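You operate a simulated robot arm through the tools that you are given. There is no shell and no other tool. Be economical: measure what you need, move in short steps, check, and stop when the job is done.

You run a simulated robot arm. Do the job below in one go: nothing can be reset, and whatever is moved stays where it is left.

## Task
Open the tools drawer, put the black cap from the top of the black bench in the inside of the tools drawer and shut the drawer again. Then close the spare drawer. Then take the hollow steel block from the top of the black chest and put it on top of the measuring cup on the top of the tool cart. Then take the scoop and put it on the low shelf of the wash bench. Then stack the jug that says "cleaner" from the top of the steel bench on top of the jug marked "water". Then close the grey drawer. Then put one of the nut drivers from the top of the tool bench on top of the white lens. Keep to this order. Set down upright: hollow steel block.
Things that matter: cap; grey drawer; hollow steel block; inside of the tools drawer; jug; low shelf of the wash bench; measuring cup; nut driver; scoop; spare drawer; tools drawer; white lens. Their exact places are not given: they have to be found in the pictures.

Only the result counts: the job must be done as asked and must still hold three seconds after the hand-in. Knocking over, shifting, dropping, spilling or breaking anything else fails it. Lids that push on must go on centred and level and be pressed home; caps that screw on are set level and turned clockwise until they are tight.

## Robot
A 6-joint arm with a two-finger parallel gripper on a trunk, on a base that drives. Base frame: it is fixed to the floor where the robot stands at the start and does not move with it; the origin is under the middle of the robot, x ahead of it, y to its left, z up; the surface under the hand at the start is at about z = 95. Lengths are in cm, angles in rad, forces in N, time in s.
Its first joint turns from -2.897 to 2.897 rad. Places, roughly: cap [50, -100, 100]; grey drawer [-840, -20, 60]; hollow steel block (8x4x6 cm) [190, 80, 100]; inside of the tools drawer [100, -10, 70]; jug [-800, -75, 75]; low shelf of the wash bench [-580, 90, 40]; measuring cup [175, 375, 100]; nut driver (5x4x17 cm) [-1050, -160, 100]; scoop (10x6x16 cm) [-590, 70, 80]; spare drawer [140, 80, 90]; tools drawer [100, -10, 70]; white lens (18x6x4 cm) [-870, -260, 90]. Payload 3.43 kg.
The TCP is the grasp point between the finger pads, 3.4 cm short of the fingertips. In the tool frame z runs along the fingers and y along their closing line. Largest opening 12.8 cm; finger width 2.4, thickness 1.2; the body of the gripper, 4.8 by 13 cm, starts 9.6 cm behind the TCP.
Orientation is that of the tool frame in the base frame, as a unit quaternion [w, x, y, z]. With the fingers straight down and closing along the base's y, the tool's x points along the base's -x, its y along +y and its z along -z.

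## Interface
- The arm moves only by the tool apply_moves. Its argument "targets" is a list of rows, each a list of 3 entries, a list of its own where there are three numbers: the finger opening in cm, from 0 to 12.8, then the shift along the tool's x, y, z in cm, then the turn, a rotation vector about the tool's x, y, z in degrees. In form: [[grip, [tx, ty, tz], [wx, wy, wz]], ...]. A call has 1 to 20 rows; each row shifts and turns the commanded pose from where the row before left it, along the tool's axes as they then stand. Rows are played at 5 a second. More than 5 cm and 0.15 rad between two rows, or a gripper value outside its range, and nothing of the call is played. A pose out of reach is approached as far as the arm can. The call stops where the force on the tool passes 40 N (or 10 N more than at its start, if that is more) or the arm is blocked; 0.2 s more then pass. Each finger travels about 15.3 cm/s and halts on what it meets, pressing with about 34 N; the grip force reading is that of the motor and also rises with nothing between the fingers. The clock runs only during rows and for 0.2 s after the last one: add rows that do not move to give the fingers time. It gives the time, the measured TCP pose, the force on the tool (base axes), the opening and the grip force at its end, in the units of the frame above (readings bear some noise), with the torque about the TCP (base axes, N m) and any sound that the robot's microphone picked up.
- Cameras (640 x 400 px; columns grow to the right, rows downward): "scene" is now at [15.07, 18.27, 122.77]; the picture's right is [-0.40, -0.91, 0.00], its down [-0.33, 0.15, -0.93] and it looks along [0.85, -0.38, -0.36] (base axes); focal length 214 px, centre (320, 200). "wrist" rides on the gripper at [7.6, -1.1, -16] in the tool frame; the picture's right is [0.15, 0.99, 0.00], its down [-0.88, 0.13, -0.46] and it looks along [-0.45, 0.07, 0.89] (tool axes); focal length 234 px, centre (320, 200).
- get_image(camera): a new picture of that camera. No time passes.
- roll_base(legs): drives the robot by 1 to 6 legs, each [ahead, left, turn to the left] in cm, cm and rad, along the robot's own axes; the way and the turn of a leg run together, so that a leg with both is an arc; at most 150 cm and 3.142 rad a leg. The arm and the cameras ride along, it lands a little off, and it stops where it bumps. It gives what a move gives.
- turn_head(pan, tilt): turns the head with the scene camera to pan (to the left, within 2.496 rad either way) and tilt (down, from -0.506 to 1.204), counted from straight ahead of the robot. It gives what a move gives.
- locate(camera, pixels): for up to 12 pixels [column, row] of the newest picture of that camera ("zoom" is the newest enlarged one), the place [x, y, z] in the base frame of the surface seen there, good to about 0.3 cm, but the place of the scene camera against the robot may be out by one fixed shift of up to 1.8 cm in any direction. No time passes.
- inspect(camera, box): a new picture of the part [left, top, right, bottom] of that camera's present view, enlarged. No time passes.
- sign_off(): hands the job in; it is judged then, once.

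Go step by step. Measure first, check grasps and placings, and put right what went wrong. The budget is 138 turns and 154 pictures, counting those below and the enlarged ones. Unless the task says otherwise, let go and move clear before handing in.

The tools are called after "Emit:" by a JSON object that holds its "op" and its "data". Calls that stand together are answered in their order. apply_moves: Moves the arm, as the interface text tells. Its arguments: {"type":"object","properties":{"targets":{"type":"array","items":{"type":"array"}}},"required":["targets"]} The other tools are called the same way: roll_base (legs) drives the base; turn_head (pan, tilt) turns the head that bears the scene camera; get_image (camera) takes a picture; locate (camera, pixels) gives the place of the surface under pixels of a picture; inspect (camera, box) takes an enlarged picture of a part of a camera's view; sign_off () hands the job in.

At the start:

```text
time: 0.0
position: [77.42, -14.89, 114.69]
orientation: [0.001, -0.001, 1.0, 0.001]
contact_force: [-0.2, -0.3, 0.4]
ft_torque: [-0.01, 0.0, 0.02]
finger_gap: 12.81
grip_force: 0.1
robot x, y, heading: [0.21, -0.23, -0.003]
head pan, tilt: [-0.415, 0.372]
```

scene: 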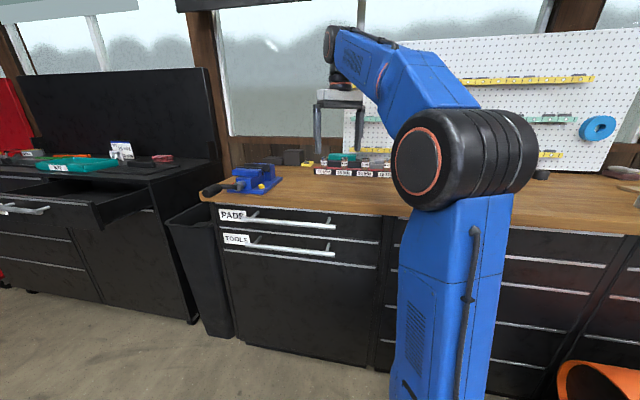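
wrist: 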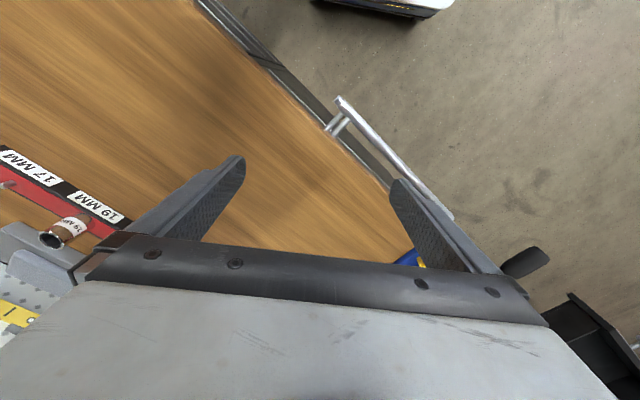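

The scene picture shows the TOOLS label at (236,240) with its bar handle from (250,240) to (335,253), and an open drawer at left (the spare drawer?). I'll measure these and look around.

Emit:
{"op": "locate", "data": {"camera": "scene", "pixels": [[236, 240], [256, 242], [295, 249], [334, 254], [232, 215], [290, 222], [335, 227], [48, 210], [130, 200], [220, 255], [375, 265], [300, 240]]}}

Emit:
{"op": "inspect", "data": {"camera": "scene", "box": [190, 130, 400, 290]}}

Emit:
{"op": "turn_head", "data": {"pan": -1.1, "tilt": 0.4}}

Emit:
{"op": "get_image", "data": {"camera": "scene"}}

```text
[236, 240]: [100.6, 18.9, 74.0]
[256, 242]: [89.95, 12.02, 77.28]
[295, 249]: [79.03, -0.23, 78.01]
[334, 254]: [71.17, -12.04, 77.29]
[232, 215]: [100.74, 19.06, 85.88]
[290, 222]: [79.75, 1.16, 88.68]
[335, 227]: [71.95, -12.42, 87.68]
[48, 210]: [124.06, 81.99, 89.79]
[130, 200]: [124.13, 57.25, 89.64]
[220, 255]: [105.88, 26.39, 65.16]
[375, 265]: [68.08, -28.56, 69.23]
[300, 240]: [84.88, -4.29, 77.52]
```

```text
2.50 times, centred on (295, 210) of scene
```

zoom: 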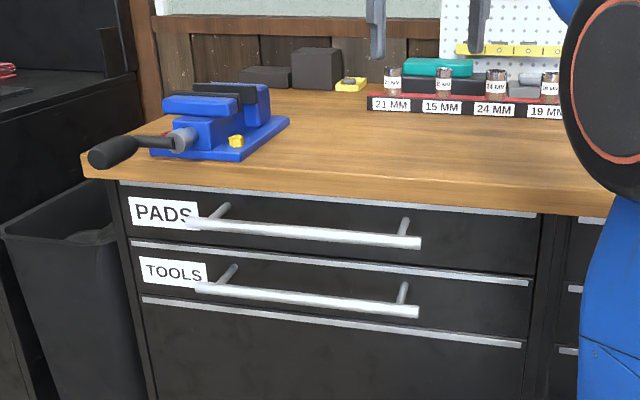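

```text
time: 1.1
position: [77.38, -14.88, 114.68]
orientation: [0.001, 0.001, 1.0, -0.001]
contact_force: [-0.4, -0.8, 0.1]
ft_torque: [-0.01, -0.01, 0.0]
finger_gap: 12.79
grip_force: 0.1
robot x, y, heading: [-0.19, -0.04, 0.002]
head pan, tilt: [-1.1, 0.4]
```

```text
150 pictures are left
```

scene: 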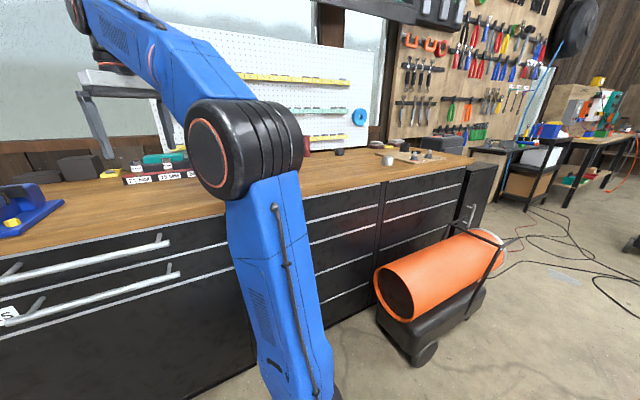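

The handle bar of TOOLS runs from about (90,12) to (71,-12) at z≈77, so the bench front faces (-0.79,0.61). A black thing sits on the bench at (340,152); I'll zoom in there.

Emit:
{"op": "locate", "data": {"camera": "scene", "pixels": [[339, 152], [386, 160], [413, 157], [428, 156], [304, 145], [150, 160], [440, 180], [230, 215]]}}

Emit:
{"op": "inspect", "data": {"camera": "scene", "box": [280, 120, 480, 220]}}

Emit:
{"op": "get_image", "data": {"camera": "wrist"}}

```text
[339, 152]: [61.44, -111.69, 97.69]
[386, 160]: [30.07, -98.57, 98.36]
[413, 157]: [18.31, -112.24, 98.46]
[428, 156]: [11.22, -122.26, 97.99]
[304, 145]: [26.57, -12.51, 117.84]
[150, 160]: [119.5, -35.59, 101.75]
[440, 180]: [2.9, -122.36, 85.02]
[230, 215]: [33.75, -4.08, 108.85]
```

```text
3.20 times, centred on (380, 170) of scene
```

zoom: 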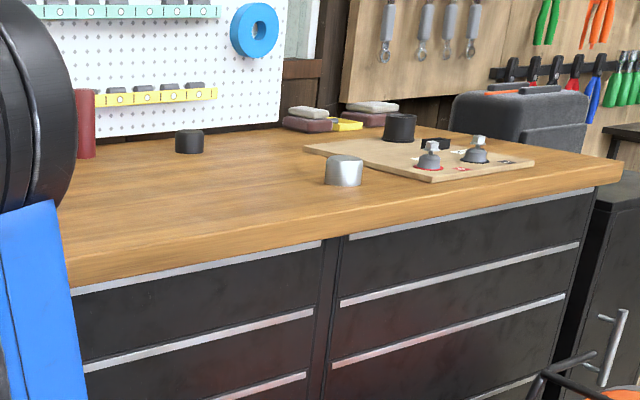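

```text
148 pictures are left
```

wrist: 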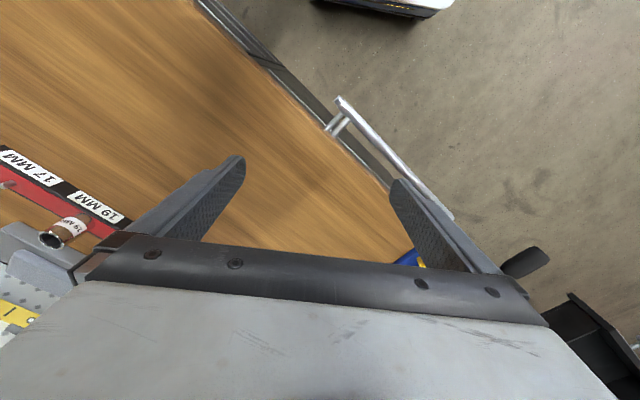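

The black cap is at zoom (189,141), about (61.4,-111.7). I'll use the wrist view of the PADS handle end (342,102) to check the scene camera's offset.

Emit:
{"op": "locate", "data": {"camera": "wrist", "pixels": [[342, 102], [375, 140], [410, 175], [325, 110], [300, 130], [265, 60], [445, 210], [75, 225], [232, 50]]}}

Emit:
{"op": "turn_head", "data": {"pan": -0.415, "tilt": 0.372}}

Emit:
{"op": "inspect", "data": {"camera": "scene", "box": [210, 190, 350, 280]}}

```text
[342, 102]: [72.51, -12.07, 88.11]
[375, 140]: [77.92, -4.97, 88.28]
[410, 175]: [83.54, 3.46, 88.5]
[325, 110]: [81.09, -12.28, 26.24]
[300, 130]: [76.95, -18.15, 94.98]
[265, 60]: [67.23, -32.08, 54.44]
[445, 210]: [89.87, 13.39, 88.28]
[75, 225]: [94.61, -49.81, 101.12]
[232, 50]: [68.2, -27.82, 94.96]
```

```text
time: 2.1
position: [77.25, -15.13, 114.67]
orientation: [0.001, 0.0, 1.0, 0.0]
contact_force: [-0.4, -1.8, -0.4]
ft_torque: [0.03, 0.02, -0.01]
finger_gap: 12.79
grip_force: 0.2
robot x, y, heading: [-0.31, -0.13, -0.003]
head pan, tilt: [-0.415, 0.372]
```

```text
4.44 times, centred on (280, 235) of scene
```

zoom: 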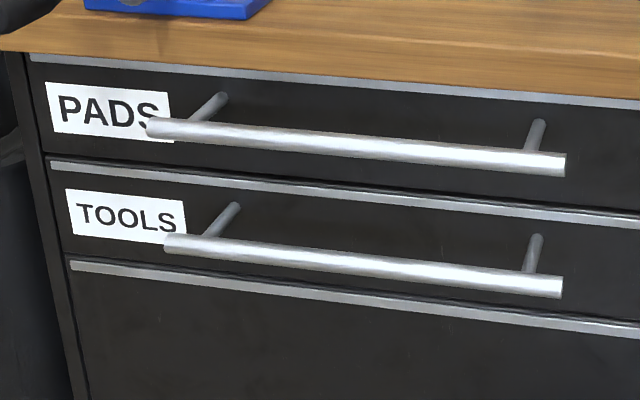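

I'll locate the TOOLS bar's ends in the zoom, (172,243) to (556,286), and the aluminium strip to get the front's direction.

Emit:
{"op": "locate", "data": {"camera": "zoom", "pixels": [[175, 244], [270, 257], [365, 266], [460, 277], [550, 287], [155, 127], [360, 147], [555, 164], [80, 265], [620, 326], [110, 230], [500, 255]]}}

```text
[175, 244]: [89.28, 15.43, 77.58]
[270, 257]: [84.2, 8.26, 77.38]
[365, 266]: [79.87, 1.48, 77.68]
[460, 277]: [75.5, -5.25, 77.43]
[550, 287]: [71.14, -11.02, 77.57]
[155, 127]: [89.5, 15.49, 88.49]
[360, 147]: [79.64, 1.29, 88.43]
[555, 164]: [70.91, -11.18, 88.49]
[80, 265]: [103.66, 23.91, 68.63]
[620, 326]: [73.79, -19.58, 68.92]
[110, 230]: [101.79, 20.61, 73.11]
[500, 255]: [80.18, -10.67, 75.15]
```

The front looks along a=(0.8245,-0.566); comparing both cameras on the PADS bar, the scene places read about 1.4 cm short along a. The TOOLS bar centre is near (81.5,0.3,76.9); I'll put the base square in front of it.

Emit:
{"op": "roll_base", "data": {"legs": [[15, 43, 0], [0, 0, -0.602]]}}

Emit:
{"op": "turn_head", "data": {"pan": -0.1, "tilt": 0.6}}

Emit:
{"op": "get_image", "data": {"camera": "scene"}}

```text
time: 6.5
position: [70.61, -11.93, 114.67]
orientation: [0.002, 0.29, 0.957, 0.0]
contact_force: [-0.1, -0.6, -0.9]
ft_torque: [0.0, 0.0, -0.05]
finger_gap: 12.78
grip_force: 0.1
robot x, y, heading: [14.49, 43.41, -0.587]
head pan, tilt: [-0.415, 0.372]
```

```text
time: 7.3
position: [70.66, -11.95, 114.74]
orientation: [0.001, 0.29, 0.957, -0.001]
contact_force: [-0.1, -0.6, 0.2]
ft_torque: [-0.01, 0.02, -0.03]
finger_gap: 12.82
grip_force: 0.1
robot x, y, heading: [14.79, 43.73, -0.59]
head pan, tilt: [-0.099, 0.6]
```

```text
146 pictures are left
```

scene: 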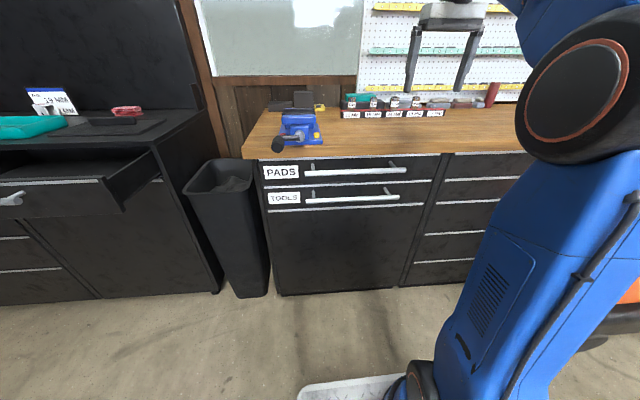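

The base now faces the bench. I'll pull the hand back and swing the fingers to point horizontally forward, closing vertically.

Emit:
{"op": "apply_moves", "data": {"targets": [[8, [4, 0, 0], [0, 0, 0]], [8, [4, 0, 0], [0, 0, 0]], [8, [4, 0, 0], [0, 0, 0]], [8, [0, 0, 0], [0, -8.2, 0]], [8, [0, 0, 0], [0, -8.2, 0]], [8, [0, 0, 0], [0, -8.2, 0]], [8, [0, 0, 0], [0, -8.2, 0]], [8, [0, 0, 0], [0, -8.2, 0]], [8, [0, 0, 0], [0, -8.2, 0]], [8, [0, 0, 0], [0, -8.2, 0]], [8, [0, 0, 0], [0, -8.2, 0]], [8, [0, 0, 0], [0, -8.2, 0]], [8, [0, 0, 0], [0, -8.2, 0]], [8, [0, 0, 0], [0, -8, 0]]]}}

Emit:
{"op": "apply_moves", "data": {"targets": [[8, [0, 0, 0], [0, 0, 8.2]], [8, [0, 0, 0], [0, 0, 8.2]], [8, [0, 0, 0], [0, 0, 8.2]], [8, [0, 0, 0], [0, 0, 8.2]], [8, [0, 0, 0], [0, 0, 8.2]], [8, [0, 0, 0], [0, 0, 8.2]], [8, [0, 0, 0], [0, 0, 8.2]], [8, [0, 0, 0], [0, 0, 8.2]], [8, [0, 0, 0], [0, 0, 8.2]], [8, [0, 0, 0], [0, 0, 8.2]], [8, [0, 0, 0], [0, 0, 8]]]}}

```text
time: 10.3
position: [60.65, -5.3, 114.57]
orientation: [0.677, 0.206, 0.676, -0.206]
contact_force: [-0.4, 0.3, -0.2]
ft_torque: [-0.03, -0.03, -0.04]
finger_gap: 7.96
grip_force: 0.0
robot x, y, heading: [14.69, 43.63, -0.59]
head pan, tilt: [-0.099, 0.6]
```

```text
time: 12.7
position: [60.52, -5.2, 114.55]
orientation: [0.624, 0.623, 0.333, 0.334]
contact_force: [-0.2, 0.0, -0.1]
ft_torque: [0.03, -0.04, 0.01]
finger_gap: 7.99
grip_force: 0.0
robot x, y, heading: [14.72, 43.55, -0.59]
head pan, tilt: [-0.099, 0.6]
```

The tool is horizontal with y up. I'll shift left 16.5 and down to z≈77, 14 cm in front of the bar, then look.

Emit:
{"op": "apply_moves", "data": {"targets": [[6, [4.1, 0, 0], [0, 0, 0]], [6, [4.1, 0, 0], [0, 0, 0]], [6, [4.1, 0, 0], [0, 0, 0]], [6, [4.2, 0, 0], [0, 0, 0]], [6, [0, -4.2, 0], [0, 0, 0]], [6, [0, -4.2, 0], [0, 0, 0]], [6, [0, -4.2, 0], [0, 0, 0]], [6, [0, -4.2, 0], [0, 0, 0]], [6, [0, -4.2, 0], [0, 0, 0]], [6, [0, -4.2, 0], [0, 0, 0]], [6, [0, -4.2, 0], [0, 0, 0]], [6, [0, -4.2, 0], [0, 0, 0]], [6, [0, -4, 0], [0, 0, 0]]]}}

Emit:
{"op": "get_image", "data": {"camera": "wrist"}}

Emit:
{"op": "get_image", "data": {"camera": "scene"}}

```text
time: 15.5
position: [72.71, 1.09, 94.1]
orientation: [0.602, 0.61, 0.368, 0.36]
contact_force: [0.1, -0.8, -0.3]
ft_torque: [-0.02, 0.01, 0.01]
finger_gap: 6.03
grip_force: 0.0
out of reach, approached as far as the arm can: row 2, 3, 4, 6, 9, 10, 11, 12, 13
robot x, y, heading: [15.03, 43.36, -0.592]
head pan, tilt: [-0.099, 0.6]
```

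```text
145 pictures are left
```

wrist: 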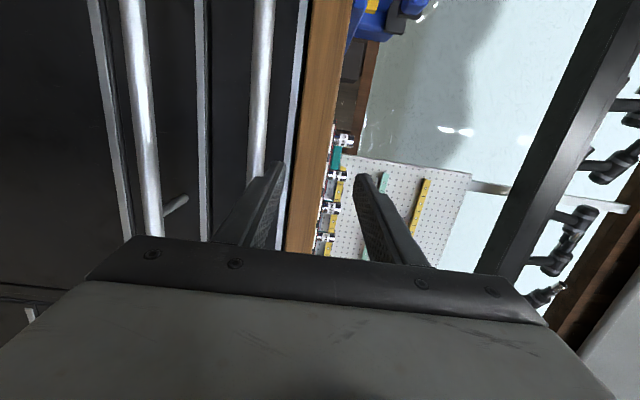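

```text
144 pictures are left
```

scene: 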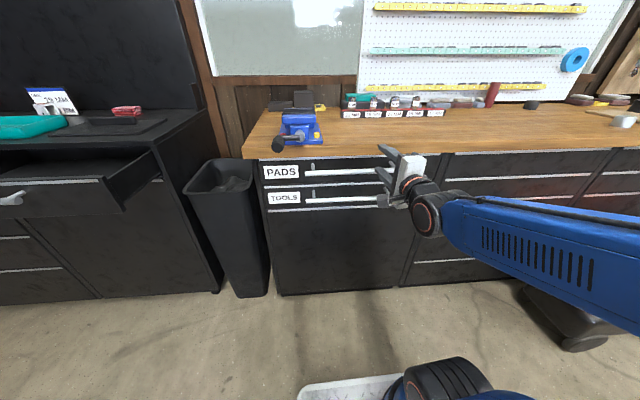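

The descent stopped at z 94: the horizontal hand is too close to the trunk for the arm to fold. I'll back the base 20 cm so the arm is more stretched and try again.

Emit:
{"op": "roll_base", "data": {"legs": [[-20, 0, -0.01]]}}

Emit:
{"op": "apply_moves", "data": {"targets": [[6, [0, 0, 4], [0, 0, 0]], [6, [0, 0, 4], [0, 0, 0]], [6, [0, 0, 4], [0, 0, 0]], [6, [0, 0, 4], [0, 0, 0]]]}}

```text
time: 17.1
position: [55.83, 11.68, 94.11]
orientation: [0.604, 0.61, 0.365, 0.359]
contact_force: [-0.1, -0.3, 0.0]
ft_torque: [0.0, 0.0, -0.02]
finger_gap: 6.01
grip_force: 0.0
robot x, y, heading: [-1.82, 54.88, -0.602]
head pan, tilt: [-0.099, 0.6]
```

```text
time: 18.1
position: [70.1, 3.98, 93.96]
orientation: [0.605, 0.61, 0.364, 0.359]
contact_force: [-0.5, 0.0, -0.3]
ft_torque: [-0.02, 0.04, 0.01]
finger_gap: 5.95
grip_force: 0.0
robot x, y, heading: [-2.2, 54.65, -0.601]
head pan, tilt: [-0.099, 0.6]
```

It moves freely now. I'll fix the yaw by 6°, and descend to z≈77.

Emit:
{"op": "apply_moves", "data": {"targets": [[6, [0, 0, 0], [0, -6, 0]], [6, [0, -4.2, 0], [0, 0, 0]], [6, [0, -4.2, 0], [0, 0, 0]], [6, [0, -4.2, 0], [0, 0, 0]], [6, [0, -4.2, 0], [0, 0, 0]]]}}

Emit:
{"op": "get_image", "data": {"camera": "wrist"}}

```text
time: 19.3
position: [69.72, 4.18, 76.99]
orientation: [0.623, 0.628, 0.333, 0.326]
contact_force: [-0.2, 0.5, 0.8]
ft_torque: [0.02, 0.0, 0.0]
finger_gap: 5.98
grip_force: 0.0
robot x, y, heading: [-2.19, 54.63, -0.598]
head pan, tilt: [-0.099, 0.6]
```

```text
143 pictures are left
```

wrist: 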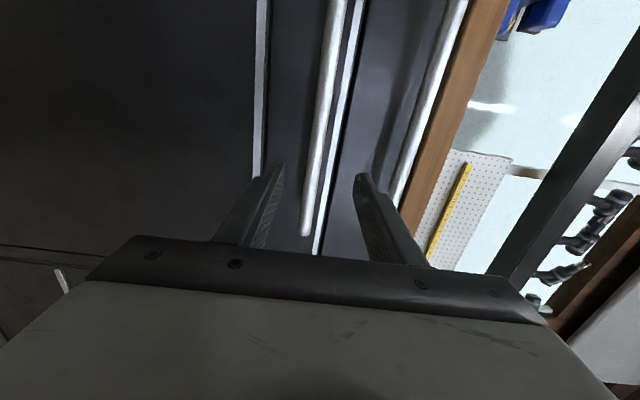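

The bar lies between the fingers in the wrist view; I'll measure it there.

Emit:
{"op": "locate", "data": {"camera": "wrist", "pixels": [[306, 225], [318, 140], [325, 80], [333, 20], [370, 120]]}}

```text
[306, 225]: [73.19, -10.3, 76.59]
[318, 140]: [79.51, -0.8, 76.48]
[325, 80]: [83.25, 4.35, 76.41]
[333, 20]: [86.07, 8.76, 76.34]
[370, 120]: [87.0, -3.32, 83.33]
```

Bar front at a≈66.0, z≈76.5; advance 11.3 and close on it.

Emit:
{"op": "apply_moves", "data": {"targets": [[6, [0, -0.4, 3.8], [0, 0, 0]], [6, [0, 0, 3.8], [0, 0, 0]], [6, [0, 0, 3.7], [0, 0, 0]], [4, [0, 0, 0], [0, 0, 0]], [1, [0, 0, 0], [0, 0, 0]], [0, [0, 0, 0], [0, 0, 0]], [0, [0, 0, 0], [0, 0, 0]]]}}

```text
time: 20.9
position: [78.95, -2.21, 76.48]
orientation: [0.622, 0.629, 0.333, 0.325]
contact_force: [-2.9, 0.4, -18.1]
ft_torque: [0.49, -0.17, -0.2]
finger_gap: 1.77
grip_force: 44.5
robot x, y, heading: [-2.01, 54.79, -0.6]
head pan, tilt: [-0.099, 0.6]
```

Gripped the bar (gap 1.77). Now pull straight back.

Emit:
{"op": "apply_moves", "data": {"targets": [[0, [0, 0, -2], [0, 0, 0]], [0, [0, 0, -3], [0, 0, 0]], [0, [0, 0, -3], [0, 0, 0]], [0, [0, 0, -3], [0, 0, 0]], [0, [0, 0, -3], [0, 0, 0]], [0, [0, 0, -3], [0, 0, 0]], [0, [0, 0, -3], [0, 0, 0]], [0, [0, 0, -3], [0, 0, 0]]]}}

Emit:
{"op": "get_image", "data": {"camera": "scene"}}

```text
time: 22.0
position: [70.09, 3.98, 76.52]
orientation: [0.621, 0.63, 0.335, 0.325]
contact_force: [0.5, -1.2, -8.1]
ft_torque: [0.52, -0.31, 0.46]
finger_gap: 1.77
grip_force: 44.6
out of reach, approached as far as the arm can: row 5
robot x, y, heading: [-2.06, 54.63, -0.602]
head pan, tilt: [-0.099, 0.6]
stopped in row 5: the force on the tool passed its limit at 47 N (the readings are from after the stop); the commanded pose is now the measured one
```

```text
142 pictures are left
```

scene: 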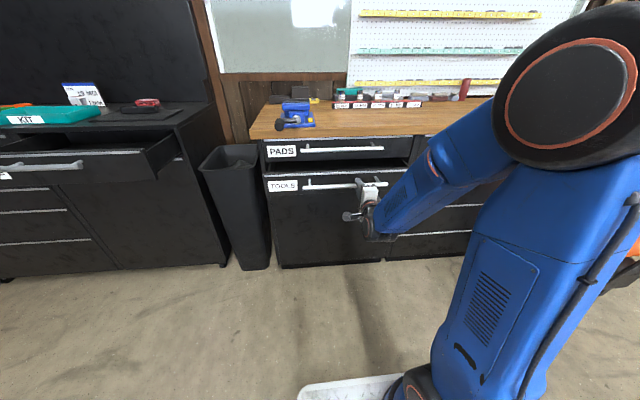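

The drawer is out 11 cm; the arm ran into its own limit, so I'll pull the rest with the base.

Emit:
{"op": "roll_base", "data": {"legs": [[-12, 0, 0]]}}

Emit:
{"op": "get_image", "data": {"camera": "scene"}}

```text
time: 23.2
position: [60.32, 10.83, 76.41]
orientation: [0.621, 0.63, 0.335, 0.324]
contact_force: [5.0, 1.9, -20.5]
ft_torque: [0.58, -0.25, 0.02]
finger_gap: 1.79
grip_force: 44.9
robot x, y, heading: [-11.94, 61.35, -0.601]
head pan, tilt: [-0.099, 0.6]
```

```text
141 pictures are left
```

scene: 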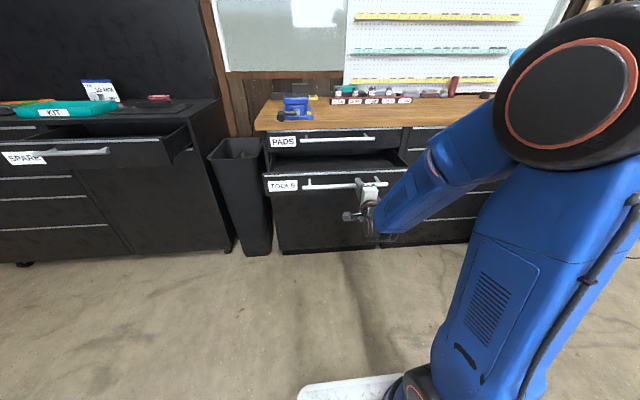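

Drawer's out ~23 cm. A little more, then release and back off.

Emit:
{"op": "roll_base", "data": {"legs": [[-6, 0, 0]]}}

Emit:
{"op": "apply_moves", "data": {"targets": [[2.5, [0, 0, 0], [0, 0, 0]], [5, [0, 0, 0], [0, 0, 0]], [6, [0, 0, 0], [0, 0, 0]]]}}

Emit:
{"op": "roll_base", "data": {"legs": [[-12, 0, 0]]}}

Emit:
{"op": "get_image", "data": {"camera": "scene"}}

```text
time: 24.2
position: [55.43, 14.07, 76.34]
orientation: [0.621, 0.63, 0.335, 0.324]
contact_force: [9.6, 9.6, -8.8]
ft_torque: [0.6, -0.36, 0.19]
finger_gap: 1.73
grip_force: 45.4
robot x, y, heading: [-16.47, 64.79, -0.596]
head pan, tilt: [-0.099, 0.6]
```

```text
time: 25.0
position: [55.42, 14.15, 76.54]
orientation: [0.62, 0.63, 0.336, 0.325]
contact_force: [0.2, 0.2, 1.0]
ft_torque: [0.0, 0.04, 0.0]
finger_gap: 5.97
grip_force: 0.0
robot x, y, heading: [-16.68, 64.82, -0.6]
head pan, tilt: [-0.099, 0.6]
```

```text
time: 26.2
position: [45.3, 20.69, 76.39]
orientation: [0.621, 0.631, 0.335, 0.324]
contact_force: [-0.6, 0.2, 0.0]
ft_torque: [0.02, -0.01, 0.0]
finger_gap: 5.97
grip_force: 0.0
robot x, y, heading: [-26.65, 71.4, -0.595]
head pan, tilt: [-0.099, 0.6]
```

```text
140 pictures are left
```

scene: 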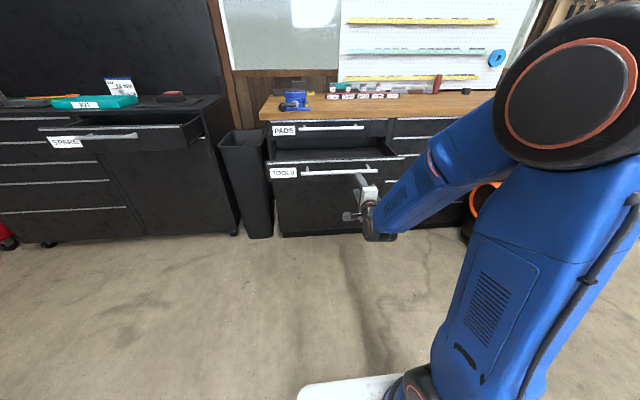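

Drawer is open 28.8 cm and free. Now lift and turn the hand back to pointing down.

Emit:
{"op": "apply_moves", "data": {"targets": [[8, [0, 4.5, 0], [0, 0, 0]], [8, [0, 4.5, 0], [0, 0, 0]], [8, [0, 4.5, 0], [0, 0, 0]], [8, [0, 4.5, 0], [0, 0, 0]], [8, [0, 4.5, 0], [0, 0, 0]], [8, [0, 4.5, 0], [0, 0, 0]], [8, [0, 4.5, 0], [0, 0, 0]], [8, [0, 4.5, 0], [0, 0, 0]], [8, [0, 3, 0], [0, 0, 0]], [8, [0, 0, 0], [0, 0, -8.2]], [8, [0, 0, 0], [0, 0, -8.2]], [8, [0, 0, 0], [0, 0, -8.2]], [8, [0, 0, 0], [0, 0, -8.2]], [8, [0, 0, 0], [0, 0, -8.2]], [8, [0, 0, 0], [0, 0, -8.2]], [8, [0, 0, 0], [0, 0, -8.2]], [8, [0, 0, 0], [0, 0, -8.2]], [8, [0, 0, 0], [0, 0, -8.2]], [8, [0, 0, 0], [0, 0, -8.2]]]}}

Emit:
{"op": "apply_moves", "data": {"targets": [[8, [0, 0, 0], [0, 0, -8]], [8, [0, 0, 0], [0, 8.2, 0]], [8, [0, 0, 0], [0, 8.2, 0]], [8, [0, 0, 0], [0, 8.2, 0]], [8, [0, 0, 0], [0, 8.2, 0]], [8, [0, 0, 0], [0, 8.2, 0]], [8, [0, 0, 0], [0, 8.2, 0]], [8, [0, 0, 0], [0, 8.2, 0]], [8, [0, 0, 0], [0, 8.2, 0]], [8, [0, 0, 0], [0, 8.2, 0]], [8, [0, 0, 0], [0, 8.2, 0]], [8, [0, 0, 0], [0, 8, 0]]]}}

```text
time: 30.2
position: [46.11, 20.51, 115.38]
orientation: [0.681, 0.255, 0.667, -0.163]
contact_force: [-0.2, 1.1, 0.1]
ft_torque: [-0.03, -0.01, -0.01]
finger_gap: 7.97
grip_force: 0.0
robot x, y, heading: [-26.32, 71.69, -0.599]
head pan, tilt: [-0.099, 0.6]
```

```text
time: 32.8
position: [49.84, 31.95, 114.87]
orientation: [0.024, 0.332, 0.935, -0.126]
contact_force: [-0.7, 1.3, 1.5]
ft_torque: [0.0, -0.06, 0.0]
finger_gap: 7.99
grip_force: 0.2
out of reach, approached as far as the arm can: row 2, 5, 6, 7, 8, 9, 10, 11, 12
robot x, y, heading: [-26.86, 71.79, -0.601]
head pan, tilt: [-0.099, 0.6]
```

The hand drifted about 15° off at the edge of reach; I'll draw it in and level it.

Emit:
{"op": "apply_moves", "data": {"targets": [[8, [4, 0, 0], [0, 0, 0]], [8, [4, 0, 0], [0, 0, 0]], [8, [4, 0, 0], [0, 0, 0]], [8, [4, 0, 0], [0, 0, 0]], [8, [0, 0, 0], [-6.4, 3.75, 0]], [8, [0, 0, 0], [-6.4, 3.75, 0]]]}}

```text
time: 34.2
position: [37.89, 42.01, 115.11]
orientation: [0.03, 0.331, 0.934, -0.128]
contact_force: [-0.1, 0.2, 0.1]
ft_torque: [0.03, 0.01, 0.0]
finger_gap: 8.02
grip_force: 0.1
out of reach, approached as far as the arm can: row 1, 2, 3, 4, 5, 6
robot x, y, heading: [-26.66, 71.36, -0.594]
head pan, tilt: [-0.099, 0.6]
```

The orientation is stuck at a joint limit; I'll look at the arm's posture.

Emit:
{"op": "turn_head", "data": {"pan": -0.3, "tilt": 0.3}}

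Emit:
{"op": "get_image", "data": {"camera": "scene"}}

```text
time: 35.0
position: [37.9, 42.0, 115.13]
orientation: [0.03, 0.331, 0.934, -0.127]
contact_force: [-0.6, 0.2, 0.6]
ft_torque: [0.01, 0.03, -0.01]
finger_gap: 8.01
grip_force: 0.1
robot x, y, heading: [-26.26, 71.62, -0.602]
head pan, tilt: [-0.3, 0.3]
```

```text
139 pictures are left
```

scene: 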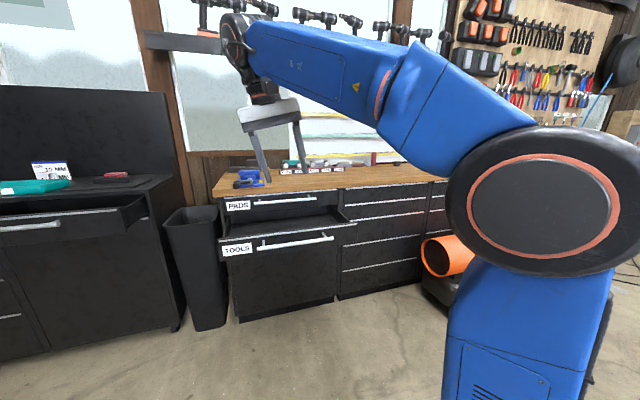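

The arm has a roll joint in the forearm that has flipped about 166–180° when the hand was aligned with it, and it now sits at its limit. I'll measure the forearm axis and wrist so I can unwind it near alignment.

Emit:
{"op": "locate", "data": {"camera": "scene", "pixels": [[262, 25], [255, 45], [255, 75], [300, 62], [365, 55], [362, 90], [360, 118], [430, 60], [235, 40], [270, 105], [262, 90]]}}

Emit:
{"op": "inspect", "data": {"camera": "scene", "box": [200, 0, 440, 190]}}

```text
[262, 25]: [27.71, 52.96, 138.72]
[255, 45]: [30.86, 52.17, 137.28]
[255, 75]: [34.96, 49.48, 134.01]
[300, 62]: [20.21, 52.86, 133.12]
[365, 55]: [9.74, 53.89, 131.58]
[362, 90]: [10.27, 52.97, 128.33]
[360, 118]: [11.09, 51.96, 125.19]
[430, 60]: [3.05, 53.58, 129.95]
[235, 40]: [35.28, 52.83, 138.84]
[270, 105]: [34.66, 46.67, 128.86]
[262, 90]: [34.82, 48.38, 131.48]
```

```text
2.11 times, centred on (320, 95) of scene
```

zoom: 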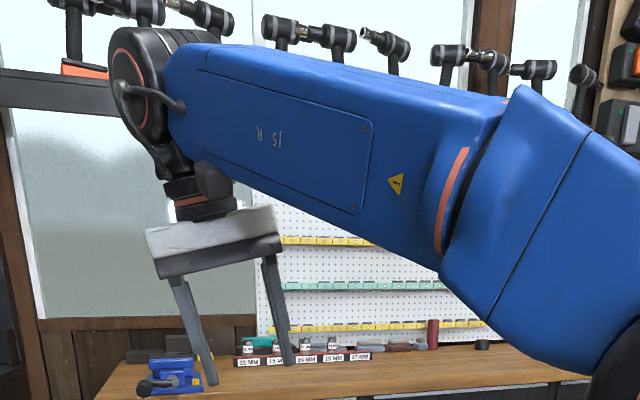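

The label "J5 R" is upside down, so the forearm roll is indeed flipped. I'll swing the hand around the wrist: right, then up to near the forearm line on its right side, so the roll unwinds.

Emit:
{"op": "apply_moves", "data": {"targets": [[8, [-1.44, -2.71, -0.2], [6.63, -3.53, 0]], [8, [-1.44, -2.71, -0.2], [6.63, -3.53, 0]], [8, [-2.89, 1.54, -0.23], [-3.76, -7.07, 0]], [8, [-2.89, 1.54, -0.23], [-3.76, -7.07, 0]], [8, [-2.89, 1.54, -0.23], [-3.76, -7.07, 0]], [8, [-2.89, 1.54, -0.23], [-3.76, -7.07, 0]], [8, [-2.89, 1.54, -0.23], [-3.76, -7.07, 0]], [8, [-2.89, 1.54, -0.23], [-3.76, -7.07, 0]], [8, [-2.89, 1.54, -0.23], [-3.76, -7.07, 0]], [8, [-2.89, 1.54, -0.23], [-3.76, -7.07, 0]], [8, [-3.01, 0.09, -0.18], [-0.23, -7.36, 0]], [8, [-3.01, 0.09, -0.18], [-0.23, -7.36, 0]], [8, [-3.01, 0.09, -0.18], [-0.23, -7.36, 0]], [8, [-3.01, 0.09, -0.18], [-0.23, -7.36, 0]], [8, [-3.01, 0.09, -0.18], [-0.23, -7.36, 0]], [8, [-3.01, 0.09, -0.18], [-0.23, -7.36, 0]], [8, [-3.01, 0.09, -0.18], [-0.23, -7.36, 0]]]}}

Emit:
{"op": "get_image", "data": {"camera": "scene"}}

```text
time: 38.6
position: [57.79, 41.83, 149.75]
orientation: [0.848, 0.06, 0.495, -0.178]
contact_force: [-0.7, 0.4, -0.5]
ft_torque: [-0.07, 0.0, -0.01]
finger_gap: 8.01
grip_force: 0.2
robot x, y, heading: [-26.93, 71.77, -0.599]
head pan, tilt: [-0.3, 0.3]
```

```text
137 pictures are left
```

scene: 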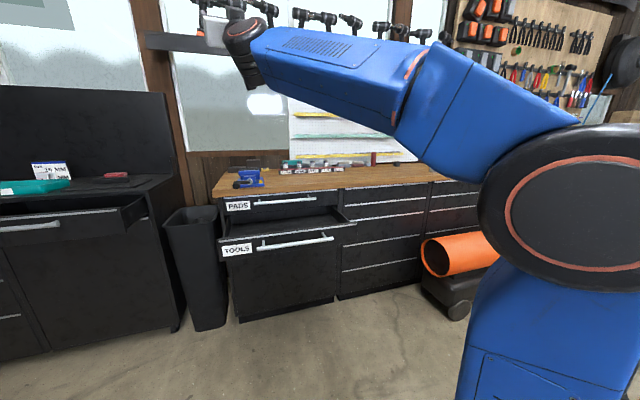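

No limits met, and the forearm roll is turning (vent side visible). Continue: swing left above the forearm line, then fold the hand straight down.

Emit:
{"op": "apply_moves", "data": {"targets": [[8, [0.4, 2.0, -0.1], [-5.0, 0.6, 0]], [8, [0.77, 1.45, -0.1], [-3.54, 1.88, 0]], [8, [0.77, 1.45, -0.1], [-3.54, 1.88, 0]], [8, [2.71, -1.44, -0.2], [3.52, 6.63, 0]], [8, [2.71, -1.44, -0.2], [3.52, 6.63, 0]], [8, [2.71, -1.44, -0.2], [3.52, 6.63, 0]], [8, [2.71, -1.44, -0.2], [3.52, 6.63, 0]], [8, [2.71, -1.44, -0.2], [3.52, 6.63, 0]], [8, [2.71, -1.44, -0.2], [3.52, 6.63, 0]], [8, [2.71, -1.44, -0.2], [3.52, 6.63, 0]], [8, [2.71, -1.44, -0.2], [3.52, 6.63, 0]], [8, [2.71, -1.44, -0.2], [3.52, 6.63, 0]], [8, [2.71, -1.44, -0.2], [3.52, 6.63, 0]], [8, [2.71, -1.44, -0.2], [3.52, 6.63, 0]], [8, [2.71, -1.44, -0.2], [3.52, 6.63, 0]], [8, [2.71, -1.44, -0.2], [3.52, 6.63, 0]], [8, [2.71, -1.44, -0.2], [3.52, 6.63, 0]], [8, [2.71, -1.44, -0.2], [3.52, 6.63, 0]], [8, [2.71, -1.44, -0.2], [3.52, 6.63, 0]]]}}

Emit:
{"op": "get_image", "data": {"camera": "scene"}}

```text
time: 42.6
position: [32.71, 34.04, 115.76]
orientation: [0.016, 0.42, 0.857, -0.299]
contact_force: [-0.3, 0.1, -0.4]
ft_torque: [0.0, 0.04, 0.01]
finger_gap: 8.02
grip_force: 0.0
out of reach, approached as far as the arm can: row 4, 19
robot x, y, heading: [-26.5, 71.59, -0.604]
head pan, tilt: [-0.3, 0.3]
```

```text
136 pictures are left
```

scene: 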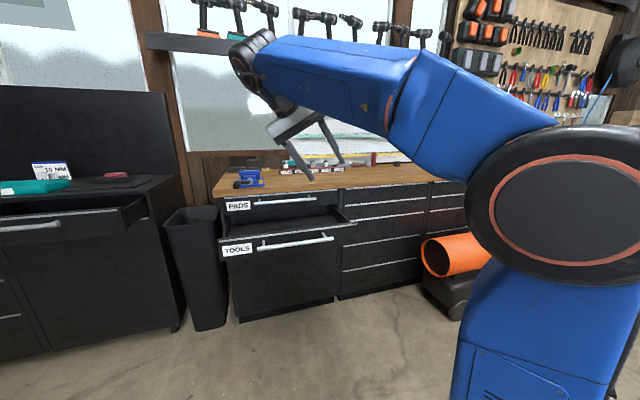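

The lean is still to the right, so the wrist likely slipped back past the forearm line on the wrong side. Zoom to check the forearm label and measure the axis better.

Emit:
{"op": "inspect", "data": {"camera": "scene", "box": [220, 20, 440, 190]}}

Emit:
{"op": "locate", "data": {"camera": "zoom", "pixels": [[150, 120], [230, 150], [330, 180], [430, 210], [470, 230], [150, 60], [300, 80], [450, 110], [480, 180], [100, 100], [60, 120]]}}

```text
2.35 times, centred on (330, 105) of scene
```

zoom: 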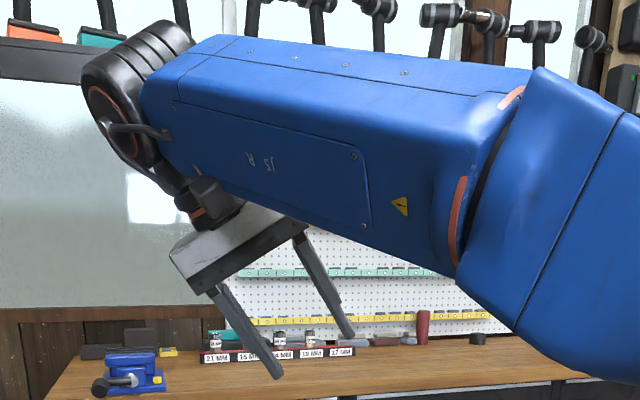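

```text
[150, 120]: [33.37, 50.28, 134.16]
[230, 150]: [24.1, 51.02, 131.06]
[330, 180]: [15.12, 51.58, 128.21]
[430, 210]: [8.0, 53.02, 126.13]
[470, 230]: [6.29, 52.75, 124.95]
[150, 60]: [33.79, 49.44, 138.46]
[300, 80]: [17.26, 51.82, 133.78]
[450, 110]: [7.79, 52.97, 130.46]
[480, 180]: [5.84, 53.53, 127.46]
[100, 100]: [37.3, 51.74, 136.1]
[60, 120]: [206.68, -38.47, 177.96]
```

Still flipped. This time I'll approach the forearm line from below (where the roll is at its stop) and cross it to the upper left, so the roll can't spin back. First swing to just below the line.

Emit:
{"op": "apply_moves", "data": {"targets": [[8, [-2.51, 2.02, -0.22], [-4.95, -6.15, 0]], [8, [-2.51, 2.02, -0.22], [-4.95, -6.15, 0]], [8, [-2.51, 2.02, -0.22], [-4.95, -6.15, 0]], [8, [-2.51, 2.02, -0.22], [-4.95, -6.15, 0]], [8, [-2.51, 2.02, -0.22], [-4.95, -6.15, 0]], [8, [-2.51, 2.02, -0.22], [-4.95, -6.15, 0]], [8, [-2.51, 2.02, -0.22], [-4.95, -6.15, 0]], [8, [-2.51, 2.02, -0.22], [-4.95, -6.15, 0]], [8, [-2.51, 2.02, -0.22], [-4.95, -6.15, 0]], [8, [-2.51, 2.02, -0.22], [-4.95, -6.15, 0]], [8, [-2.51, 2.02, -0.22], [-4.95, -6.15, 0]], [8, [-2.51, 2.02, -0.22], [-4.95, -6.15, 0]], [8, [-2.51, 2.02, -0.22], [-4.95, -6.15, 0]]]}}

Emit:
{"op": "get_image", "data": {"camera": "scene"}}

```text
time: 45.4
position: [61.21, 42.74, 136.61]
orientation: [0.732, 0.078, 0.676, -0.025]
contact_force: [0.0, -0.8, 0.5]
ft_torque: [-0.01, 0.0, 0.02]
finger_gap: 7.98
grip_force: 0.1
robot x, y, heading: [-26.43, 71.78, -0.594]
head pan, tilt: [-0.3, 0.3]
```

```text
134 pictures are left
```

scene: 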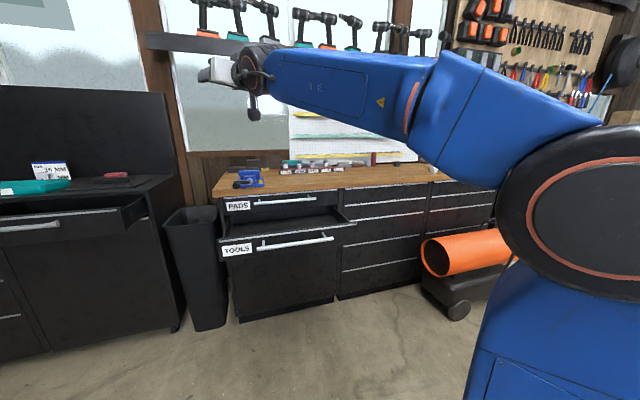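

The fingers now point just below the forearm line. Cross it toward the upper left, then sweep left and down around it.

Emit:
{"op": "apply_moves", "data": {"targets": [[8, [-1.85, 2.05, -0.1], [-5, -4.5, 0]], [8, [-1.85, 2.05, -0.1], [-5, -4.5, 0]], [8, [-2.26, 1.85, -0.1], [-4.5, -5.5, 0]], [8, [-2.26, 1.85, -0.1], [-4.5, -5.5, 0]], [8, [0, 0, 0], [0, 0, 0]], [8, [0, 0, 0], [0, 0, 0]], [8, [2.05, 0, -0.1], [0, 5, 0]], [8, [2.05, 0, -0.1], [0, 5, 0]], [8, [2.05, -1.44, -0.1], [3.5, 5, 0]], [8, [2.05, -1.44, -0.1], [3.5, 5, 0]]]}}

Emit:
{"op": "get_image", "data": {"camera": "scene"}}

```text
time: 47.6
position: [61.89, 54.07, 137.87]
orientation: [0.733, 0.03, 0.672, 0.102]
contact_force: [0.1, -2.2, -0.8]
ft_torque: [-0.16, -0.08, 0.2]
finger_gap: 8.01
grip_force: 0.1
out of reach, approached as far as the arm can: row 1, 2
robot x, y, heading: [-26.63, 71.55, -0.6]
head pan, tilt: [-0.3, 0.3]
```

```text
133 pictures are left
```

scene: 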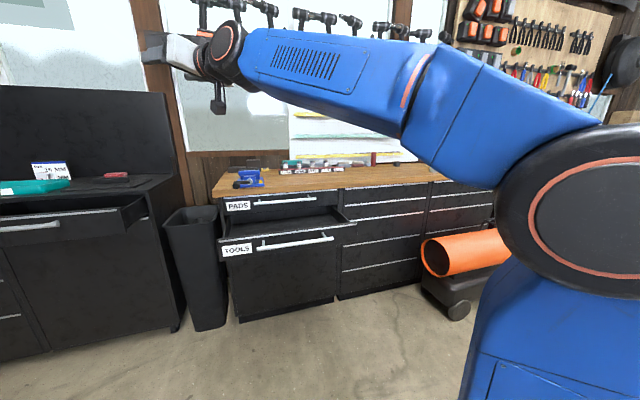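

The vent side of the forearm is up front now – the flip is undone. Fold the hand straight down (95°).

Emit:
{"op": "apply_moves", "data": {"targets": [[8, [3.2, -0.59, -0.23], [1.45, 7.82, 0]], [8, [3.2, -0.59, -0.23], [1.45, 7.82, 0]], [8, [3.2, -0.59, -0.23], [1.45, 7.82, 0]], [8, [3.2, -0.59, -0.23], [1.45, 7.82, 0]], [8, [3.2, -0.59, -0.23], [1.45, 7.82, 0]], [8, [3.2, -0.59, -0.23], [1.45, 7.82, 0]], [8, [3.2, -0.59, -0.23], [1.45, 7.82, 0]], [8, [3.2, -0.59, -0.23], [1.45, 7.82, 0]], [8, [3.2, -0.59, -0.23], [1.45, 7.82, 0]], [8, [3.2, -0.59, -0.23], [1.45, 7.82, 0]], [8, [3.2, -0.59, -0.23], [1.45, 7.82, 0]], [8, [3.2, -0.59, -0.23], [1.45, 7.82, 0]]]}}

```text
time: 50.2
position: [38.39, 48.23, 112.52]
orientation: [0.005, 0.07, 0.994, -0.08]
contact_force: [-0.3, 1.3, 0.2]
ft_torque: [0.0, 0.0, 0.04]
finger_gap: 7.98
grip_force: 0.1
robot x, y, heading: [-27.28, 71.46, -0.595]
head pan, tilt: [-0.3, 0.3]
```

Back in the good configuration. I'll level the hand, and look to the right for the heater on the floor before driving toward the cap.

Emit:
{"op": "apply_moves", "data": {"targets": [[8, [0, 0, 0], [-4.55, 0.65, 0]], [8, [0, 0, 0], [-4.55, 0.65, 0]]]}}

Emit:
{"op": "turn_head", "data": {"pan": -0.7, "tilt": 0.55}}

Emit:
{"op": "get_image", "data": {"camera": "scene"}}

```text
time: 50.8
position: [38.48, 48.14, 112.46]
orientation: [-0.001, 0.07, 0.998, 0.0]
contact_force: [0.3, -0.6, 0.4]
ft_torque: [-0.02, -0.01, -0.02]
finger_gap: 7.99
grip_force: 0.0
robot x, y, heading: [-27.09, 71.7, -0.604]
head pan, tilt: [-0.3, 0.3]
```

```text
time: 51.7
position: [38.35, 48.23, 112.43]
orientation: [0.0, 0.07, 0.998, 0.001]
contact_force: [0.6, -0.1, -0.7]
ft_torque: [0.0, 0.0, 0.0]
finger_gap: 7.98
grip_force: 0.1
robot x, y, heading: [-26.81, 71.45, -0.601]
head pan, tilt: [-0.7, 0.55]
```

```text
132 pictures are left
```

scene: 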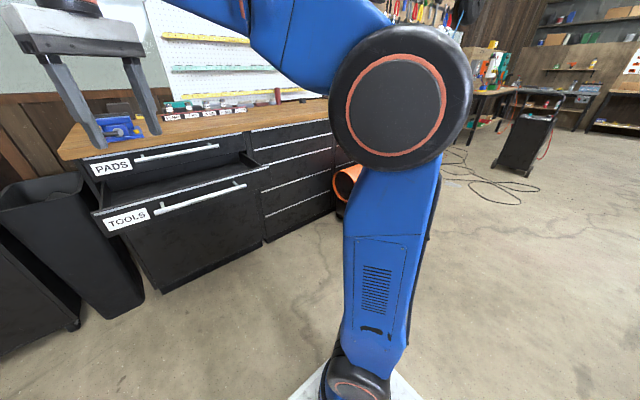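

Floor to the right is open apart from the heater near (345,185).

Emit:
{"op": "locate", "data": {"camera": "scene", "pixels": [[345, 185], [340, 210], [358, 352], [300, 390], [410, 385], [330, 375], [265, 240], [160, 285]]}}

Emit:
{"op": "roll_base", "data": {"legs": [[0, -50, 0]]}}

Emit:
{"op": "turn_head", "data": {"pan": -0.5, "tilt": 0.45}}

Emit:
{"op": "get_image", "data": {"camera": "scene"}}

```text
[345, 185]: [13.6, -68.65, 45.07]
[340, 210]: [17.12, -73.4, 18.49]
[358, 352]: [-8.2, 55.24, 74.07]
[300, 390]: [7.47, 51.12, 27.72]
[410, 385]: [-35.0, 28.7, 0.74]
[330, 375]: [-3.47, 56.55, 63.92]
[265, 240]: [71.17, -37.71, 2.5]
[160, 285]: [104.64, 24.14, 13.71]
```

```text
time: 54.6
position: [10.9, 7.6, 112.35]
orientation: [0.0, 0.066, 0.998, 0.0]
contact_force: [0.4, 0.5, -0.2]
ft_torque: [0.04, 0.03, -0.03]
finger_gap: 7.99
grip_force: 0.0
robot x, y, heading: [-54.27, 30.55, -0.594]
head pan, tilt: [-0.7, 0.55]
```

```text
time: 55.3
position: [10.78, 7.73, 112.48]
orientation: [0.0, 0.067, 0.998, -0.001]
contact_force: [0.7, 0.5, -0.2]
ft_torque: [-0.03, 0.01, 0.02]
finger_gap: 8.0
grip_force: 0.0
robot x, y, heading: [-54.23, 30.55, -0.593]
head pan, tilt: [-0.499, 0.45]
```

```text
131 pictures are left
```

scene: 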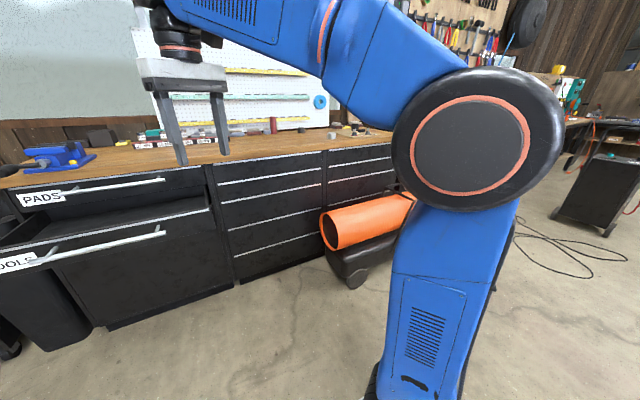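

I need the heater's extents and the cap's depth to choose where to stand.

Emit:
{"op": "locate", "data": {"camera": "scene", "pixels": [[325, 215], [325, 240], [345, 285], [355, 280], [340, 260], [400, 200], [333, 136], [356, 130], [275, 125], [240, 280], [390, 132], [372, 132]]}}

Emit:
{"op": "inspect", "data": {"camera": "scene", "box": [220, 100, 420, 300]}}

```text
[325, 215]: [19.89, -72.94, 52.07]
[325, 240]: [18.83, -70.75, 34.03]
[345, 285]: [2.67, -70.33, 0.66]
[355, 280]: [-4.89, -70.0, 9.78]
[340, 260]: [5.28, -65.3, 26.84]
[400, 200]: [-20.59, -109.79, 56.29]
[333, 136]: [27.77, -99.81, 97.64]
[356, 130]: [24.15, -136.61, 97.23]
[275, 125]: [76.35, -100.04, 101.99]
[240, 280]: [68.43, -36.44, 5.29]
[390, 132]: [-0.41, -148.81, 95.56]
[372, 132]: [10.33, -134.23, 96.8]
```

```text
2.00 times, centred on (320, 200) of scene
```

zoom: 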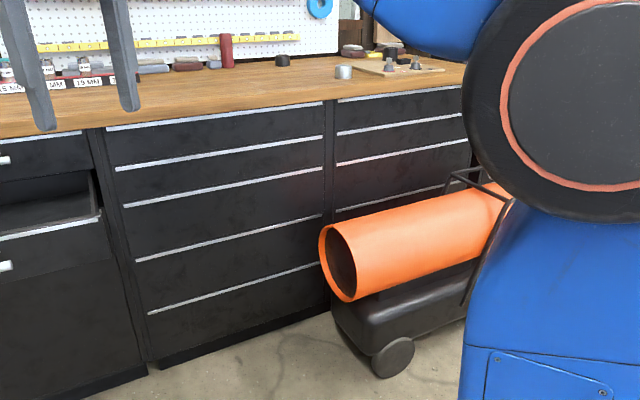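

The heater's left end is at d≈-47 (a 38–58); I must stand just left of it. I'll look down at my own base outline.

Emit:
{"op": "turn_head", "data": {"pan": -0.3, "tilt": 1.2}}

Emit:
{"op": "get_image", "data": {"camera": "scene"}}

Emit:
{"op": "locate", "data": {"camera": "scene", "pixels": [[320, 350], [320, 250], [320, 150], [220, 200], [400, 200], [400, 300], [250, 330], [480, 330], [350, 100], [250, 250]]}}

```text
time: 56.4
position: [10.89, 7.61, 112.49]
orientation: [-0.001, 0.066, 0.998, 0.001]
contact_force: [0.2, 1.0, 0.6]
ft_torque: [0.0, -0.03, -0.01]
finger_gap: 8.02
grip_force: 0.0
robot x, y, heading: [-54.21, 30.45, -0.597]
head pan, tilt: [-0.3, 1.201]
```

```text
129 pictures are left
```

scene: 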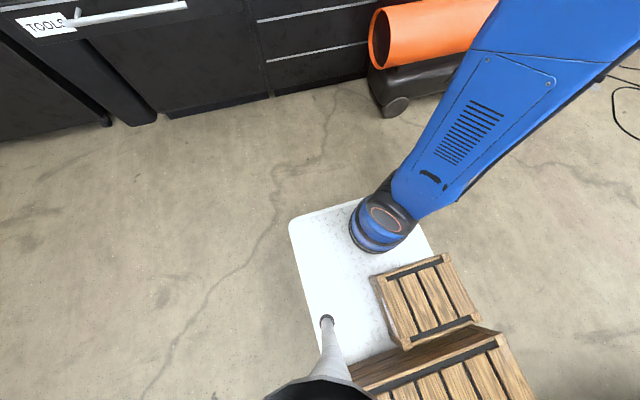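

```text
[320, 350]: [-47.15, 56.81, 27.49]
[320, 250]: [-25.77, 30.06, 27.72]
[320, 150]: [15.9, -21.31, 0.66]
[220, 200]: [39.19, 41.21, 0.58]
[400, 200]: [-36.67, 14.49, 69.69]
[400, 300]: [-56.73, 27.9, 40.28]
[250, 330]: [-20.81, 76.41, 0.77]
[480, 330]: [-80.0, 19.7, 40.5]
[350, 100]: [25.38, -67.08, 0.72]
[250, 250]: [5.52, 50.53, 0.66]
```

I see the base plate: corners near (292,224), (415,210). I'll measure them.

Emit:
{"op": "locate", "data": {"camera": "scene", "pixels": [[294, 226], [300, 240], [340, 208], [420, 235], [432, 252], [308, 310], [316, 340], [472, 320], [525, 395], [395, 350], [385, 215]]}}

```text
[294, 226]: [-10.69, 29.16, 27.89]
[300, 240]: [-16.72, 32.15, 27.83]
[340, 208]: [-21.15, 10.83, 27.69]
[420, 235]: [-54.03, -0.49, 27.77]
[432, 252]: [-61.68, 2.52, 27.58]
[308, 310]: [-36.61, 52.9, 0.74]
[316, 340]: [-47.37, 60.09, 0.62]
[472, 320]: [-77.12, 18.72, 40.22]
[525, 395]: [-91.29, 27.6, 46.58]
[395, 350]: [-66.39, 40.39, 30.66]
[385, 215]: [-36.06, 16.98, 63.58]
```

Base reaches 38 cm ahead and ±26 sideways. I'll stand at a≈30, d≈-19: 13 right and 91 ahead.

Emit:
{"op": "roll_base", "data": {"legs": [[0, -13.5, -0.005], [60, 0, 0], [28, 0, 0]]}}

Emit:
{"op": "turn_head", "data": {"pan": -0.5, "tilt": 0.6}}

Emit:
{"op": "get_image", "data": {"camera": "scene"}}

```text
time: 60.6
position: [50.1, -37.02, 112.43]
orientation: [-0.002, 0.077, 0.997, -0.001]
contact_force: [0.7, 0.4, -0.1]
ft_torque: [0.0, 0.02, -0.04]
finger_gap: 8.02
grip_force: 0.0
robot x, y, heading: [-14.41, -12.71, -0.617]
head pan, tilt: [-0.3, 1.201]
stopped in leg 2: the robot was blocked; the commanded pose is now the measured one
```

```text
time: 61.6
position: [50.24, -37.13, 112.32]
orientation: [0.0, 0.077, 0.997, 0.0]
contact_force: [0.3, -0.7, -0.6]
ft_torque: [-0.01, 0.01, 0.01]
finger_gap: 8.01
grip_force: 0.0
robot x, y, heading: [-14.86, -12.96, -0.615]
head pan, tilt: [-0.499, 0.6]
```

```text
128 pictures are left
```

scene: 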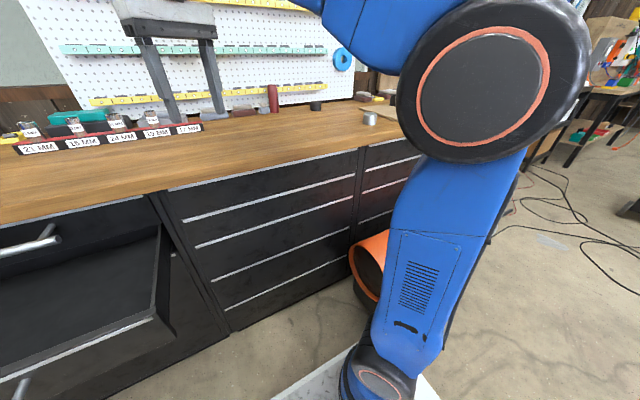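

Blocked at a≈-5; I'll look down to see against what.

Emit:
{"op": "turn_head", "data": {"pan": -0.6, "tilt": 1.1}}

Emit:
{"op": "get_image", "data": {"camera": "scene"}}

Emit:
{"op": "turn_head", "data": {"pan": 0.2, "tilt": 1.1}}

Emit:
{"op": "get_image", "data": {"camera": "scene"}}

```text
time: 62.5
position: [50.07, -37.12, 112.34]
orientation: [-0.001, 0.077, 0.997, 0.0]
contact_force: [-0.1, -1.1, -0.1]
ft_torque: [0.02, 0.01, 0.0]
finger_gap: 8.0
grip_force: 0.1
robot x, y, heading: [-14.92, -12.9, -0.615]
head pan, tilt: [-0.6, 1.1]
```

```text
127 pictures are left
```

scene: 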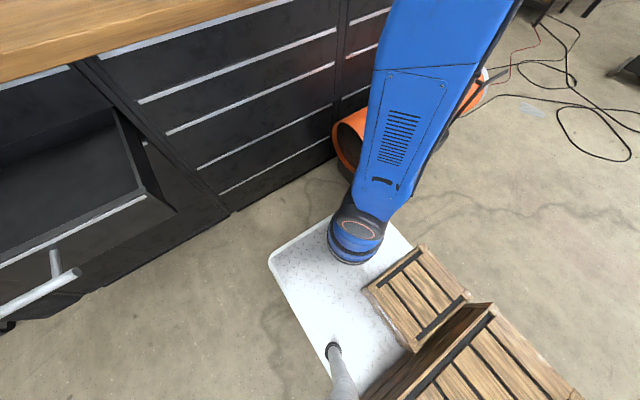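

```text
time: 63.6
position: [50.18, -37.19, 112.42]
orientation: [-0.001, 0.076, 0.997, 0.0]
contact_force: [-1.2, -0.2, 0.3]
ft_torque: [0.0, 0.02, -0.03]
finger_gap: 8.0
grip_force: 0.0
robot x, y, heading: [-14.79, -13.21, -0.613]
head pan, tilt: [0.201, 1.1]
```

```text
126 pictures are left
```

scene: 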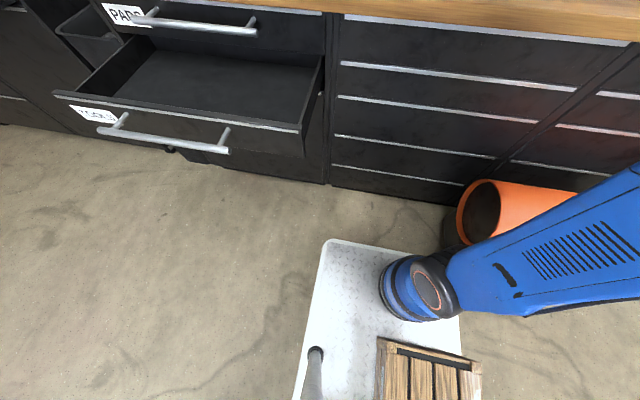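

Most likely my front-right corner reached the heater hidden behind the arm. Back off a little, go left 10 cm, and advance again in small steps.

Emit:
{"op": "roll_base", "data": {"legs": [[-6, 0, 0.013], [0, 11, 0], [16, 0, 0]]}}

Emit:
{"op": "turn_head", "data": {"pan": -0.9, "tilt": 0.9}}

Emit:
{"op": "get_image", "data": {"camera": "scene"}}

```text
time: 66.4
position: [65.14, -32.8, 112.37]
orientation: [-0.001, 0.069, 0.998, 0.0]
contact_force: [-0.7, -0.2, 0.2]
ft_torque: [0.01, 0.03, 0.02]
finger_gap: 7.98
grip_force: 0.0
robot x, y, heading: [-0.25, -9.78, -0.596]
head pan, tilt: [0.201, 1.1]
```

```text
time: 67.7
position: [65.15, -32.76, 112.38]
orientation: [-0.001, 0.069, 0.998, 0.0]
contact_force: [-0.1, 0.1, 0.4]
ft_torque: [-0.03, 0.02, 0.01]
finger_gap: 8.02
grip_force: 0.0
robot x, y, heading: [-0.07, -9.61, -0.593]
head pan, tilt: [-0.901, 0.901]
```

```text
125 pictures are left
```

scene: 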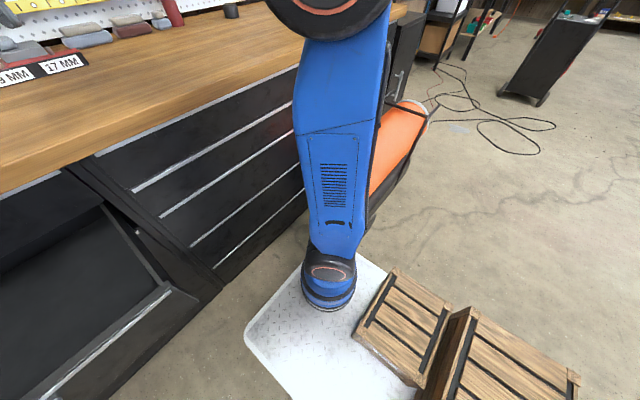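

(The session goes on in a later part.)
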